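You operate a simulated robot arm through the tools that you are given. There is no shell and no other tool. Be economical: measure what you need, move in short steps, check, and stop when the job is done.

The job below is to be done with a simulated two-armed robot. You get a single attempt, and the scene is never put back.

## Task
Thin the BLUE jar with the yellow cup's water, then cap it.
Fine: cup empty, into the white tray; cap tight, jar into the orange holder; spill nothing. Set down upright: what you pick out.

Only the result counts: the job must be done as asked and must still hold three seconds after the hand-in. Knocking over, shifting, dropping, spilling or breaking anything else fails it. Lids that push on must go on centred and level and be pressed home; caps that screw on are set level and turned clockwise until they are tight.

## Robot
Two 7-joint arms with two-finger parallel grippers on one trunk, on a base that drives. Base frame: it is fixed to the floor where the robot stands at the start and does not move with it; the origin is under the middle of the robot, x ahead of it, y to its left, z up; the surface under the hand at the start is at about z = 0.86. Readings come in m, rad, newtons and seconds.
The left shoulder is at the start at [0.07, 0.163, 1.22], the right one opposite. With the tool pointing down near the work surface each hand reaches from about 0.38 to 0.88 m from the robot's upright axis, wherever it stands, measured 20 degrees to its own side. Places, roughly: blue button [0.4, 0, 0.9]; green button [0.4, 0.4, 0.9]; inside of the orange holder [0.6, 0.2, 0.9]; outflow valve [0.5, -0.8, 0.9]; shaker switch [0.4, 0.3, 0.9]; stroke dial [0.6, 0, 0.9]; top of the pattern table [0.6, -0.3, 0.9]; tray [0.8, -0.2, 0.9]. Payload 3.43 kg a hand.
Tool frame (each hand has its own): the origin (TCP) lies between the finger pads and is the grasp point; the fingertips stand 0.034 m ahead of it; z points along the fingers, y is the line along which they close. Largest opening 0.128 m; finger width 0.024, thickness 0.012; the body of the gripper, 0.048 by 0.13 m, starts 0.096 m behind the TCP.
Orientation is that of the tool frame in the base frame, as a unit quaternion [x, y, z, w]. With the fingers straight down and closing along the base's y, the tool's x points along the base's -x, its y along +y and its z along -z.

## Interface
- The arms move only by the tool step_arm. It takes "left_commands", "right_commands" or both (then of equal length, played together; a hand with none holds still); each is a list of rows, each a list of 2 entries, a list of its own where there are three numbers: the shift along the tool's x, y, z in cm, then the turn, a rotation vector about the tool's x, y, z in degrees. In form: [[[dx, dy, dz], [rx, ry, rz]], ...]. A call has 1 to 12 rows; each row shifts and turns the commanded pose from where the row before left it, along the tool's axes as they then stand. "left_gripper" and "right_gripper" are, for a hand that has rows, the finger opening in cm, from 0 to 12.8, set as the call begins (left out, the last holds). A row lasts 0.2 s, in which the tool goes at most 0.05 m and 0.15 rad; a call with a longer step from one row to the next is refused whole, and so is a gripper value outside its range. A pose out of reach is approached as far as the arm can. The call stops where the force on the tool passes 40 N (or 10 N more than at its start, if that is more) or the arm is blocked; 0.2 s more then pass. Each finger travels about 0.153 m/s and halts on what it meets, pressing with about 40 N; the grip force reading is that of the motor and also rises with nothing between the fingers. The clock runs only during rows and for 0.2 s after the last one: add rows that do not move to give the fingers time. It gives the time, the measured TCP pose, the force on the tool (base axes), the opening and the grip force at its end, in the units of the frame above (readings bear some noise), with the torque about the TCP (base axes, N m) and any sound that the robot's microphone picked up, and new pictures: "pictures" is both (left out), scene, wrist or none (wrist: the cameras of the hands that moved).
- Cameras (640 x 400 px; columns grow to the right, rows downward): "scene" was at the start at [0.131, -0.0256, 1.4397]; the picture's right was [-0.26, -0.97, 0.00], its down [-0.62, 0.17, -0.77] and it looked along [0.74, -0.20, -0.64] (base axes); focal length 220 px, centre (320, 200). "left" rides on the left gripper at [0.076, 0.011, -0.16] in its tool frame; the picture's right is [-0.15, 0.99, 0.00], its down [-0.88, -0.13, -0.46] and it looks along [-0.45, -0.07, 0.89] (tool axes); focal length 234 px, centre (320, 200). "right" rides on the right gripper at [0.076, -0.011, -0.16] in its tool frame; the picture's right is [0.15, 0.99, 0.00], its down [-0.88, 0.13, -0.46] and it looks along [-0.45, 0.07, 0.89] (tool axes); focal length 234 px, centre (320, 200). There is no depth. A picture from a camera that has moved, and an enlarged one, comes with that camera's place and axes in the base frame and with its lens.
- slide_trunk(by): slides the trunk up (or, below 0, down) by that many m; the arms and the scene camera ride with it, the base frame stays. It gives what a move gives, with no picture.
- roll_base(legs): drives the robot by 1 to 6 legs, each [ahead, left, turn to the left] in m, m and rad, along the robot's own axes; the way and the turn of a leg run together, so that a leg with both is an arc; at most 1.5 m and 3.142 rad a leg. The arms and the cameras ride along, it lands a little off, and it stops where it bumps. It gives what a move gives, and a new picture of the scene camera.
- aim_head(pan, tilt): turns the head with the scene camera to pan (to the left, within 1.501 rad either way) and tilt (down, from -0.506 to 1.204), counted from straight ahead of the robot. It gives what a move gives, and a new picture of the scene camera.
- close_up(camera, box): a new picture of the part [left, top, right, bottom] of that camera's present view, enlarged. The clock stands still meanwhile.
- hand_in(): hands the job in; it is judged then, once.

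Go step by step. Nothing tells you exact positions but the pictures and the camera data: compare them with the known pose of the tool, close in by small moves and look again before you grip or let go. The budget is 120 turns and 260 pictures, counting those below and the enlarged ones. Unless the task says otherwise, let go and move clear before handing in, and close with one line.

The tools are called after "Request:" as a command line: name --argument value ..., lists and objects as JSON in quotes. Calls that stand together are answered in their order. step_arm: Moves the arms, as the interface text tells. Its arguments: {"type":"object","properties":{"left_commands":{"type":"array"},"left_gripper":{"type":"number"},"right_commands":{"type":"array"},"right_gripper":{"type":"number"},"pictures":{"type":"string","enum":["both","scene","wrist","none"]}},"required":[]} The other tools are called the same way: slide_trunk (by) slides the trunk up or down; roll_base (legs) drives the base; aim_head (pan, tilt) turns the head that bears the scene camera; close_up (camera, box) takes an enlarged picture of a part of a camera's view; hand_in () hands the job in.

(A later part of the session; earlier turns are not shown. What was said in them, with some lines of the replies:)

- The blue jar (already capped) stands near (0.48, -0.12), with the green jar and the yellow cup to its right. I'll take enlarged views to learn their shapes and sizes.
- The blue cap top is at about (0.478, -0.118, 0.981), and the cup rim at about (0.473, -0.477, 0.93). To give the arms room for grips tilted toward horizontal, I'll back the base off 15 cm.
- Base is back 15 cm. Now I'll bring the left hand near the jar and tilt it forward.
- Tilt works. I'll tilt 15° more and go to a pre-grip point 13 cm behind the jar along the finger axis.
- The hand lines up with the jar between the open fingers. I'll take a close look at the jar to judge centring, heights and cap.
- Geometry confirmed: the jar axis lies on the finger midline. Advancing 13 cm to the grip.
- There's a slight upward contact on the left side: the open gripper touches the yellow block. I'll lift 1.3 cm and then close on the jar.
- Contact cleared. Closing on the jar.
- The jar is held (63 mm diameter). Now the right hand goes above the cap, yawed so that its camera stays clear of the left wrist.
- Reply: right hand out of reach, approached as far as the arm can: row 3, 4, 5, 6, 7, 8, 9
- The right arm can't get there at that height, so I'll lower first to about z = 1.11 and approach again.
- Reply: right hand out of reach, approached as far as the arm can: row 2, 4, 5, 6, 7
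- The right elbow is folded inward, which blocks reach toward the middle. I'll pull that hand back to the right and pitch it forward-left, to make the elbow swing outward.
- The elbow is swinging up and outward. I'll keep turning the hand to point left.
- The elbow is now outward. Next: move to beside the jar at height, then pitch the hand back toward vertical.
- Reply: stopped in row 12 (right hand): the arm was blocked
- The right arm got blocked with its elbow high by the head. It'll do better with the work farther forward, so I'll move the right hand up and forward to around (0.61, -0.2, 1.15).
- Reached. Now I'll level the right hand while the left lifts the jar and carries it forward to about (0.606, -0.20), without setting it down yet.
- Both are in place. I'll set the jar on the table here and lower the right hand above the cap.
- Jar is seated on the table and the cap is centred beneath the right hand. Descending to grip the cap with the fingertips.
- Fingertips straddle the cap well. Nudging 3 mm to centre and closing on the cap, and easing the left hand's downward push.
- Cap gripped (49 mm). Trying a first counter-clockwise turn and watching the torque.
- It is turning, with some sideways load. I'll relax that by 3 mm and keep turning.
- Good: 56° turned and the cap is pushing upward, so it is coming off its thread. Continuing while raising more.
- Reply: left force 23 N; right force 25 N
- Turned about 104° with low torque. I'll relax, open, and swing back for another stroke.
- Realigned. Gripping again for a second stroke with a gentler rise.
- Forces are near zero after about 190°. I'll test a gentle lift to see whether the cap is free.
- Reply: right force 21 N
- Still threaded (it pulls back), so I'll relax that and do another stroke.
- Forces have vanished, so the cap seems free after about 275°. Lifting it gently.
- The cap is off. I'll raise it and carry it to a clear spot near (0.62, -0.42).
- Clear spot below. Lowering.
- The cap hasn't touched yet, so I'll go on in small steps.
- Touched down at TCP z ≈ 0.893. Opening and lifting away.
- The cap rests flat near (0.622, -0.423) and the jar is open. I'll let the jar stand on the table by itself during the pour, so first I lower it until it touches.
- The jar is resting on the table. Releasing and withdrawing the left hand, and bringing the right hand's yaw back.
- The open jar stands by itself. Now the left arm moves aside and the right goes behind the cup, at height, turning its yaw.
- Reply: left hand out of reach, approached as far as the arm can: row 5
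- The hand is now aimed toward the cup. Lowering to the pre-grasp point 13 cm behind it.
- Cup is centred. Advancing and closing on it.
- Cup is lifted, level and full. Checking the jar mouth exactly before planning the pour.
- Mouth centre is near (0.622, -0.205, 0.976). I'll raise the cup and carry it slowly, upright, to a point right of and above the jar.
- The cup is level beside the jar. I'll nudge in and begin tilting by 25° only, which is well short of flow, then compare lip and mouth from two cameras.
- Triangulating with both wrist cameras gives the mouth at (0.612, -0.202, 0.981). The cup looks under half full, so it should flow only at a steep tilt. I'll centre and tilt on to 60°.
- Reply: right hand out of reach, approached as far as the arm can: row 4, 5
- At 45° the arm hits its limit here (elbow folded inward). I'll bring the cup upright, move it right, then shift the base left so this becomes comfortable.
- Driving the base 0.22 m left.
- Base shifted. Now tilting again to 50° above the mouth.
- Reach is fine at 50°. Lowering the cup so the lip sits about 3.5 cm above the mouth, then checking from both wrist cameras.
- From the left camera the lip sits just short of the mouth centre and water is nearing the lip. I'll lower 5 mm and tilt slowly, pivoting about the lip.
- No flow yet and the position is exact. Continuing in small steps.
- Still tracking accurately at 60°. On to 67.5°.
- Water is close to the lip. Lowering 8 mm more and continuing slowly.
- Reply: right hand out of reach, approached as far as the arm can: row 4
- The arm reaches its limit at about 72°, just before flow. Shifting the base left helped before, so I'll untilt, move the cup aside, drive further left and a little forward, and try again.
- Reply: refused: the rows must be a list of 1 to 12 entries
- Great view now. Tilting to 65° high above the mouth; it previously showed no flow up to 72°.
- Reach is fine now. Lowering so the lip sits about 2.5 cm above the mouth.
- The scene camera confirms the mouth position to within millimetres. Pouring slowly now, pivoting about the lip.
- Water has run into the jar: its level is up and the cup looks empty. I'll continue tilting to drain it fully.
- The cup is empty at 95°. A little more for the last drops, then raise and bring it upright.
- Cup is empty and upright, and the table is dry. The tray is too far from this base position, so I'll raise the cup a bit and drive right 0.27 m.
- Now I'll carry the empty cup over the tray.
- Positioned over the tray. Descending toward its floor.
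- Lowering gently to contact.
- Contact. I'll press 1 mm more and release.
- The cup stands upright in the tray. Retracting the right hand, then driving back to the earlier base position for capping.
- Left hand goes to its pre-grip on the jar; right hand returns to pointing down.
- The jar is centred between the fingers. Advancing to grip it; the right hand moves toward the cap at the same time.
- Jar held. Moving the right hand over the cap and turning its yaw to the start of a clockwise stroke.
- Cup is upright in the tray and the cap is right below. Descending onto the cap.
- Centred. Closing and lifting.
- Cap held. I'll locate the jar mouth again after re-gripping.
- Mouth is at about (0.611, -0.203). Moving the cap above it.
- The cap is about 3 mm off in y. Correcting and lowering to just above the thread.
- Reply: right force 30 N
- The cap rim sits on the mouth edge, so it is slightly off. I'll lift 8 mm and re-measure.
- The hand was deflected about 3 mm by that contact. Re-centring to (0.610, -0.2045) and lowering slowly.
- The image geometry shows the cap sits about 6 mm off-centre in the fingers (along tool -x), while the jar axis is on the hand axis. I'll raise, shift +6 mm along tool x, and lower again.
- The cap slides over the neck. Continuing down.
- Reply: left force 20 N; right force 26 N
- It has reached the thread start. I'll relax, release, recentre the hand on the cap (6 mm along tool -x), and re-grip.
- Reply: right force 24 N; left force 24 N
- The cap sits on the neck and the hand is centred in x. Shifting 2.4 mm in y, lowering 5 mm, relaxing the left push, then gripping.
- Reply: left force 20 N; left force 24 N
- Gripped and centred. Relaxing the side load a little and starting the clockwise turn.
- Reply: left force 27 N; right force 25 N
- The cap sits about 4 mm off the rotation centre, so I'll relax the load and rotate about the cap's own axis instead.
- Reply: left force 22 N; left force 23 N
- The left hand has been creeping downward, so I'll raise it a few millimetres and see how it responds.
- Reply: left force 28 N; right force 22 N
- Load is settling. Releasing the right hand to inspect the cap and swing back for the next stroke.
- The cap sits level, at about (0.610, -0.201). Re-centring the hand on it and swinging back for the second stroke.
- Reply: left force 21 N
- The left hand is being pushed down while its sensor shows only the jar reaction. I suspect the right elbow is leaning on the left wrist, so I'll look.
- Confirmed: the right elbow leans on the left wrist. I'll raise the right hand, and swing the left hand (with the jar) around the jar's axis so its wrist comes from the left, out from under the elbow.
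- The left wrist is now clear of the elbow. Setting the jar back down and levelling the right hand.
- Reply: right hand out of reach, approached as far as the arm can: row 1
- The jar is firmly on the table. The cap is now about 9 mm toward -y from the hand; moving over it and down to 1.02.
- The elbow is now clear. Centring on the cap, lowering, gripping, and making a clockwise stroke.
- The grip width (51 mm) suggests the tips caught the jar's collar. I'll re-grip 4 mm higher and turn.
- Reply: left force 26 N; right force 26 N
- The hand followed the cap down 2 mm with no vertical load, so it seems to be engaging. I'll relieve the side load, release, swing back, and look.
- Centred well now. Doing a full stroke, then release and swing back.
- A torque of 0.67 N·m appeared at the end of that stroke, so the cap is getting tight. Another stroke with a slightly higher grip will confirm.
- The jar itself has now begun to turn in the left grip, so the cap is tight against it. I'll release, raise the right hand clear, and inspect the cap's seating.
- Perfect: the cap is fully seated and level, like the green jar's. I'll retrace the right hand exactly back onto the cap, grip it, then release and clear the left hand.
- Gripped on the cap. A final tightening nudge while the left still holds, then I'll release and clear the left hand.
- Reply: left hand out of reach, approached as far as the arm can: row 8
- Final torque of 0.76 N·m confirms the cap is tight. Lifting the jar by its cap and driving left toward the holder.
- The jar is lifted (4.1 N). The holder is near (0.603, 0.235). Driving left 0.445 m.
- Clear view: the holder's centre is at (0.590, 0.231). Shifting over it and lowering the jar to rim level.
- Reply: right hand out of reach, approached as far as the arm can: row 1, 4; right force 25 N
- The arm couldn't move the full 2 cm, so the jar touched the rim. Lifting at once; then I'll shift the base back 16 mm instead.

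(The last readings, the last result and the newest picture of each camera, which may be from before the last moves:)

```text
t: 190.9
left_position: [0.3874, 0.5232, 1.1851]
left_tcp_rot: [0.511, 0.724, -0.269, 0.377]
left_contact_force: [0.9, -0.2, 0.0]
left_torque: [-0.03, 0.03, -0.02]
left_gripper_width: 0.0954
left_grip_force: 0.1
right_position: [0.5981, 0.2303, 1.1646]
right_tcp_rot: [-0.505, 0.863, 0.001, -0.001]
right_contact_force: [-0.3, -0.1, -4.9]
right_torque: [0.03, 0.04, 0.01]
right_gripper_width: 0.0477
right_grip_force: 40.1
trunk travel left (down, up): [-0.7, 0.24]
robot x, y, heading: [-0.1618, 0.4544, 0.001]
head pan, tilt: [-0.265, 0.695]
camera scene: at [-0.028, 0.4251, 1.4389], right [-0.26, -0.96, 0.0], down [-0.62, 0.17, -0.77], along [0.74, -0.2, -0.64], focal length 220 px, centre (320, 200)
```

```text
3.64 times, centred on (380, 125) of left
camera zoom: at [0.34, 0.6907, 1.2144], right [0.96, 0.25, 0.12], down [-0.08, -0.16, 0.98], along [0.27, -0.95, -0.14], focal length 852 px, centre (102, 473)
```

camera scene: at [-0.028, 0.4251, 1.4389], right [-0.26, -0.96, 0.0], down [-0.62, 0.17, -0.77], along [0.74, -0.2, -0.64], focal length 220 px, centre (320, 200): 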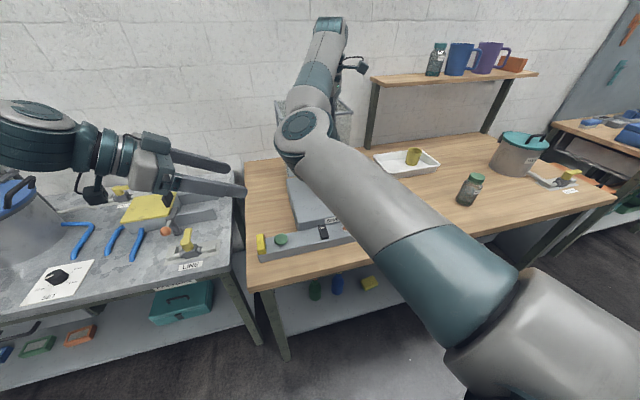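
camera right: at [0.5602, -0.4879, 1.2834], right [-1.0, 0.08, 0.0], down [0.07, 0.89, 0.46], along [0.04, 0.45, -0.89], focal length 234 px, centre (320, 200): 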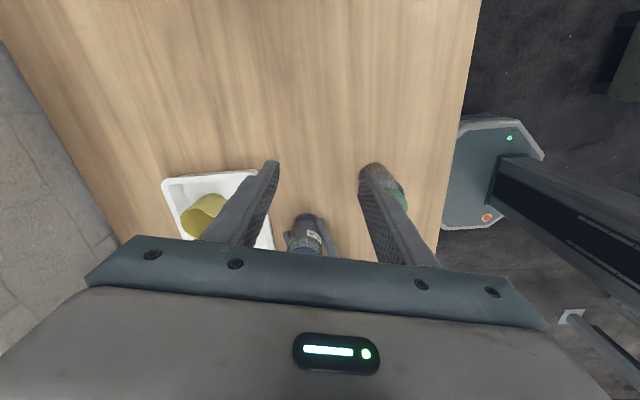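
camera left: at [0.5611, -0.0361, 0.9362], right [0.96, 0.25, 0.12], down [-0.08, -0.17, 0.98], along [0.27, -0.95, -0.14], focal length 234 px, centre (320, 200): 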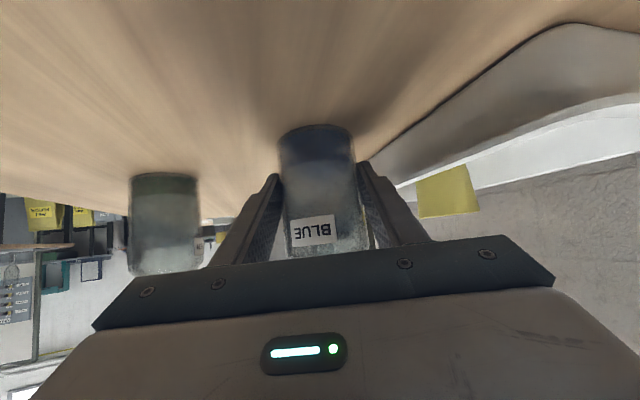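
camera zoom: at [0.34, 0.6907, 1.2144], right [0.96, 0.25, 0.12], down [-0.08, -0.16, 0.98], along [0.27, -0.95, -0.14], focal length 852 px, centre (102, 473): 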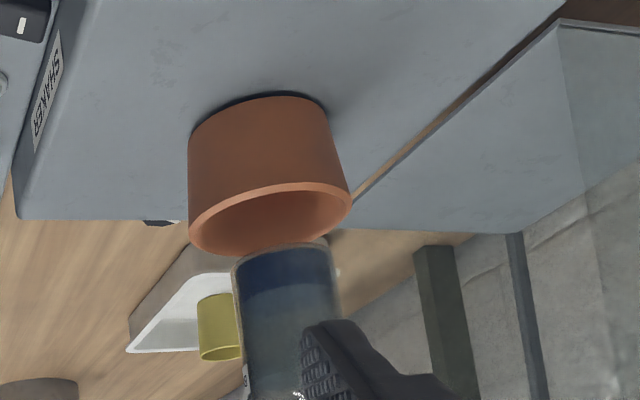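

The jar is now centred over the holder within about 3 mm. Lowering into it.

Request:
step_arm --right_commands '[[[0, 0.2, 1.5], [0, 0, 0]], [[0, 0, 2.3], [0, 0, 0]], [[0, 0, 2.3], [0, 0, 0]], [[0, 0, 2.0], [0, 0, 0]], [[0, 0, 0], [0, 0, 0]]]' --pictures "none"

Request:
close_up --camera "left" --box '[320, 70, 440, 180]'

Request:
close_up --camera "right" --box '[200, 60, 440, 250]'

```text
t: 192.1
left_position: [0.3822, 0.5245, 1.188]
left_tcp_rot: [0.513, 0.722, -0.269, 0.378]
left_contact_force: [-0.7, 0.7, -1.0]
left_torque: [-0.01, 0.03, 0.01]
left_gripper_width: 0.0948
left_grip_force: 0.1
right_position: [0.5939, 0.2316, 1.0895]
right_tcp_rot: [-0.505, 0.863, -0.002, 0.001]
right_contact_force: [1.5, -1.4, 11.3]
right_torque: [0.02, 0.09, 0.0]
right_gripper_width: 0.0481
right_grip_force: 39.7
right hand out of reach, approached as far as the arm can: row 2
trunk travel left (down, up): [-0.7, 0.24]
robot x, y, heading: [-0.1651, 0.4526, -0.002]
head pan, tilt: [-0.265, 0.695]
```

```text
3.64 times, centred on (380, 125) of left
camera zoom: at [0.3346, 0.6915, 1.2172], right [0.96, 0.25, 0.12], down [-0.08, -0.16, 0.98], along [0.27, -0.95, -0.14], focal length 852 px, centre (102, 473)
```

zoom: 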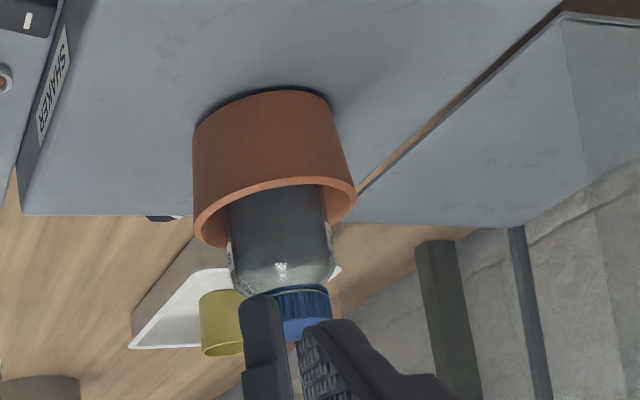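

```text
2.11 times, centred on (320, 155) of right
camera zoom: at [0.5656, 0.1586, 1.25], right [-0.93, 0.36, 0.0], down [0.31, 0.83, 0.46], along [0.17, 0.42, -0.89], focal length 493 px, centre (320, 295)
```

zoom: 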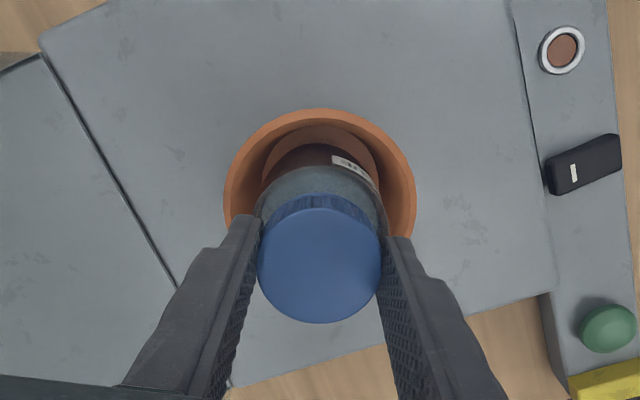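

The jar is inside the holder with 11 N contact. Checking whether it's on the floor by pressing a few millimetres more.

Request:
step_arm --right_commands '[[[0, 0, 0.2], [0, 0, 0]], [[0, 0, 0], [0, 0, 0]]]' --pictures "none"

Request:
close_up --camera "left" --box '[340, 80, 420, 160]'

Request:
close_up --camera "right" --box '[280, 90, 380, 180]'

```text
t: 192.7
left_position: [0.3793, 0.5246, 1.19]
left_tcp_rot: [0.512, 0.723, -0.267, 0.379]
left_contact_force: [0.1, 0.0, -0.5]
left_torque: [0.04, -0.01, 0.03]
left_gripper_width: 0.0948
left_grip_force: 0.1
right_position: [0.594, 0.2317, 1.0896]
right_tcp_rot: [-0.506, 0.862, -0.002, 0.002]
right_contact_force: [8.0, -1.0, 29.1]
right_torque: [0.06, -0.25, 0.01]
right_gripper_width: 0.0478
right_grip_force: 39.9
trunk travel left (down, up): [-0.7, 0.24]
robot x, y, heading: [-0.1662, 0.4496, -0.002]
head pan, tilt: [-0.265, 0.695]
```

```text
5.00 times, centred on (380, 120) of left
camera zoom: at [0.3333, 0.6922, 1.2177], right [0.96, 0.25, 0.12], down [-0.08, -0.16, 0.98], along [0.27, -0.95, -0.14], focal length 1171 px, centre (20, 600)
```

zoom: 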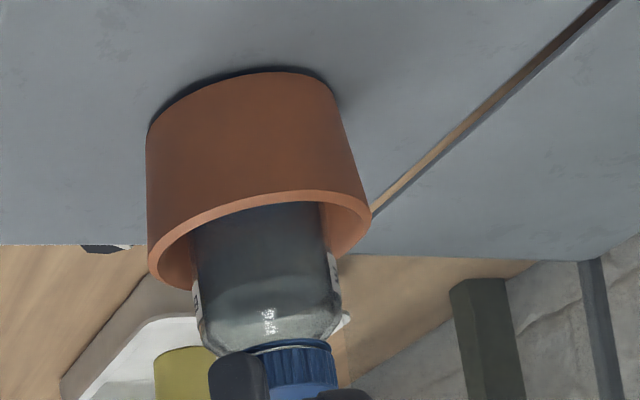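

```text
4.44 times, centred on (330, 135) of right
camera zoom: at [0.5646, 0.159, 1.2497], right [-0.93, 0.36, -0.01], down [0.31, 0.83, 0.46], along [0.17, 0.42, -0.89], focal length 1041 px, centre (276, 489)
```

zoom: 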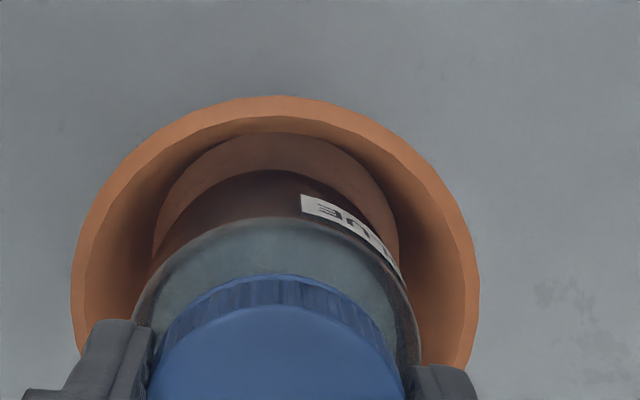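

Hard contact with z unchanged, and the geometry says the jar is on the holder floor (a snug seat). Relaxing slightly, releasing, and rising straight up.

Request:
step_arm --right_commands '[[[0, 0, -0.2], [0, 0, 0]], [[0, 0, 0], [0, 0, 0]]]' --pictures "none"

Request:
step_arm --right_commands '[[[0, 0, 0], [0, 0, 0]], [[0, 0, 0], [0, 0, 0]], [[0, 0, 0], [0, 0, 0]]]' --right_gripper 6.5 --pictures "none"

Request:
close_up --camera "left" --box '[340, 80, 420, 160]'

Request:
close_up --camera "right" --box '[220, 90, 420, 250]'

```text
t: 193.3
left_position: [0.3824, 0.5246, 1.1892]
left_tcp_rot: [0.512, 0.723, -0.268, 0.379]
left_contact_force: [-0.3, -0.6, -1.0]
left_torque: [-0.01, -0.02, -0.01]
left_gripper_width: 0.095
left_grip_force: 0.0
right_position: [0.5934, 0.2318, 1.09]
right_tcp_rot: [-0.507, 0.862, -0.002, 0.0]
right_contact_force: [8.2, -0.8, 25.0]
right_torque: [-0.02, -0.5, -0.01]
right_gripper_width: 0.048
right_grip_force: 40.0
trunk travel left (down, up): [-0.7, 0.24]
robot x, y, heading: [-0.1656, 0.4497, -0.004]
head pan, tilt: [-0.265, 0.695]
```

```text
t: 194.1
left_position: [0.3831, 0.5231, 1.1888]
left_tcp_rot: [0.511, 0.724, -0.267, 0.378]
left_contact_force: [-0.1, -0.8, -0.8]
left_torque: [0.02, 0.02, -0.04]
left_gripper_width: 0.095
left_grip_force: 0.1
right_position: [0.596, 0.231, 1.0868]
right_tcp_rot: [-0.506, 0.862, 0.001, -0.001]
right_contact_force: [0.7, 0.0, -0.7]
right_torque: [0.04, -0.02, -0.02]
right_gripper_width: 0.0651
right_grip_force: 0.1
trunk travel left (down, up): [-0.7, 0.24]
robot x, y, heading: [-0.1631, 0.4496, 0.002]
head pan, tilt: [-0.265, 0.695]
```

```text
5.00 times, centred on (380, 120) of left
camera zoom: at [0.336, 0.6911, 1.2163], right [0.96, 0.25, 0.12], down [-0.08, -0.16, 0.98], along [0.27, -0.95, -0.14], focal length 1171 px, centre (20, 600)
```

zoom: 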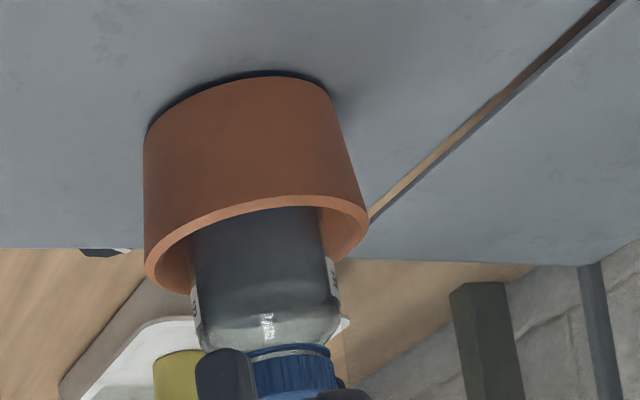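

```text
2.50 times, centred on (320, 170) of right
camera zoom: at [0.5676, 0.1579, 1.2469], right [-0.93, 0.36, 0.0], down [0.32, 0.83, 0.46], along [0.16, 0.43, -0.89], focal length 585 px, centre (320, 275)
```

zoom: 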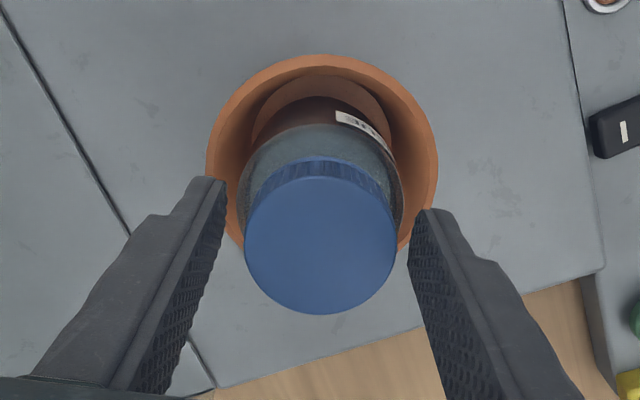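

The jar stands upright in the holder. Raising the right hand clear and taking a final look.

Request:
step_arm --right_commands '[[[0, 0, -2], [0, 0, 0]], [[0, 0, -4], [0, 0, 0]], [[0, 0, -4], [0, 0, 0]], [[0, 0, 0], [0, 0, 0]]]' --pictures "both"

Request:
close_up --camera "right" --box '[220, 40, 420, 240]'

Request:
close_up --camera "left" --box '[320, 70, 440, 180]'

```text
t: 195.1
left_position: [0.3843, 0.5239, 1.1896]
left_tcp_rot: [0.512, 0.724, -0.267, 0.378]
left_contact_force: [0.3, -0.6, 0.7]
left_torque: [-0.03, 0.02, 0.0]
left_gripper_width: 0.095
left_grip_force: 0.0
right_position: [0.5968, 0.2296, 1.1867]
right_tcp_rot: [-0.506, 0.863, 0.0, 0.001]
right_contact_force: [-0.3, -0.6, -0.4]
right_torque: [-0.02, 0.02, 0.03]
right_gripper_width: 0.065
right_grip_force: 0.2
trunk travel left (down, up): [-0.7, 0.24]
robot x, y, heading: [-0.1684, 0.4513, -0.005]
head pan, tilt: [-0.265, 0.695]
camera scene: at [-0.0326, 0.4259, 1.4396], right [-0.26, -0.96, 0.0], down [-0.62, 0.17, -0.77], along [0.74, -0.2, -0.64], focal length 220 px, centre (320, 200)
camera right: at [0.5691, 0.1575, 1.3465], right [-0.93, 0.36, 0.0], down [0.32, 0.83, 0.46], along [0.16, 0.43, -0.89], focal length 234 px, centre (320, 200)
```

scene: 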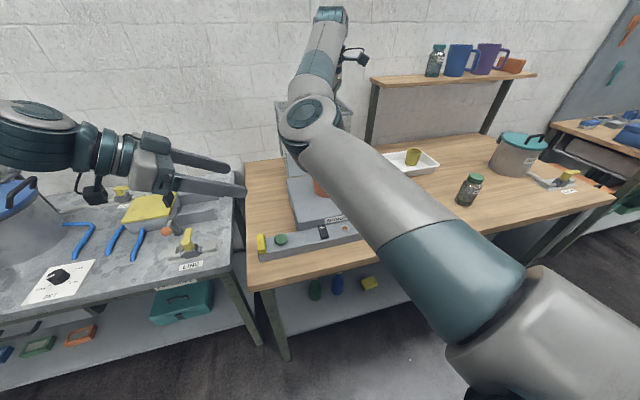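
right: 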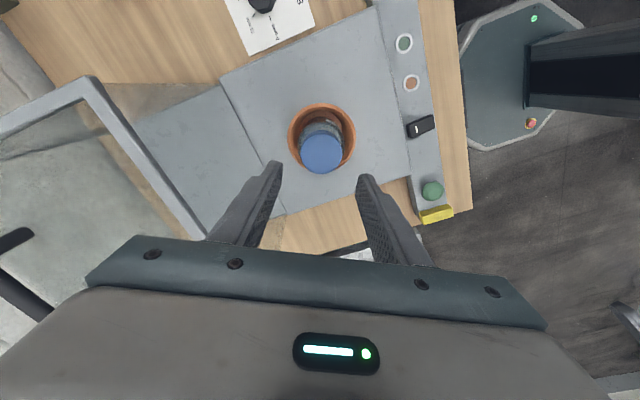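

```text
2.00 times, centred on (320, 140) of right
camera zoom: at [0.5691, 0.1575, 1.3465], right [-0.93, 0.36, 0.0], down [0.32, 0.83, 0.46], along [0.16, 0.43, -0.89], focal length 468 px, centre (320, 320)
```

zoom: 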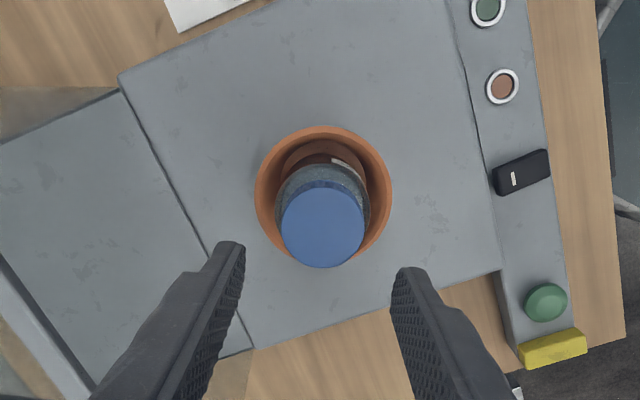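

```text
3.64 times, centred on (380, 125) of left
camera zoom: at [0.3361, 0.6913, 1.2162], right [0.96, 0.25, 0.12], down [-0.08, -0.16, 0.98], along [0.27, -0.95, -0.14], focal length 852 px, centre (102, 473)
```

zoom: 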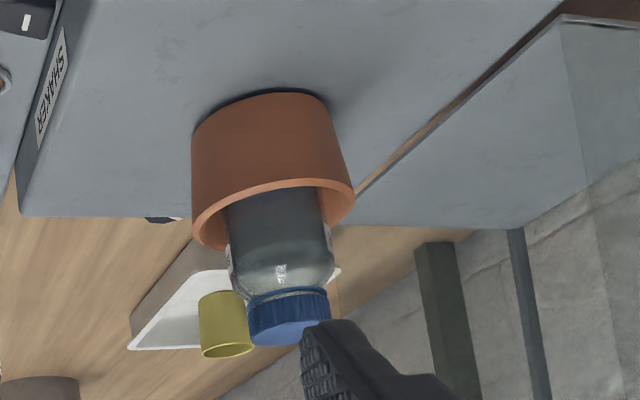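

The thinned, tightly capped blue jar stands upright in the orange holder, the empty yellow cup stands in the white tray, nothing is spilled or moved, and both hands are clear. Handing in.

Request:
hand_in

```text
The job is handed in.
```

I poured the yellow cup's water into the blue jar, screwed its cap on tight and stood it upright in the orange holder. The empty cup stands in the white tray, I saw no spills, and I handed the job in with both hands clear.
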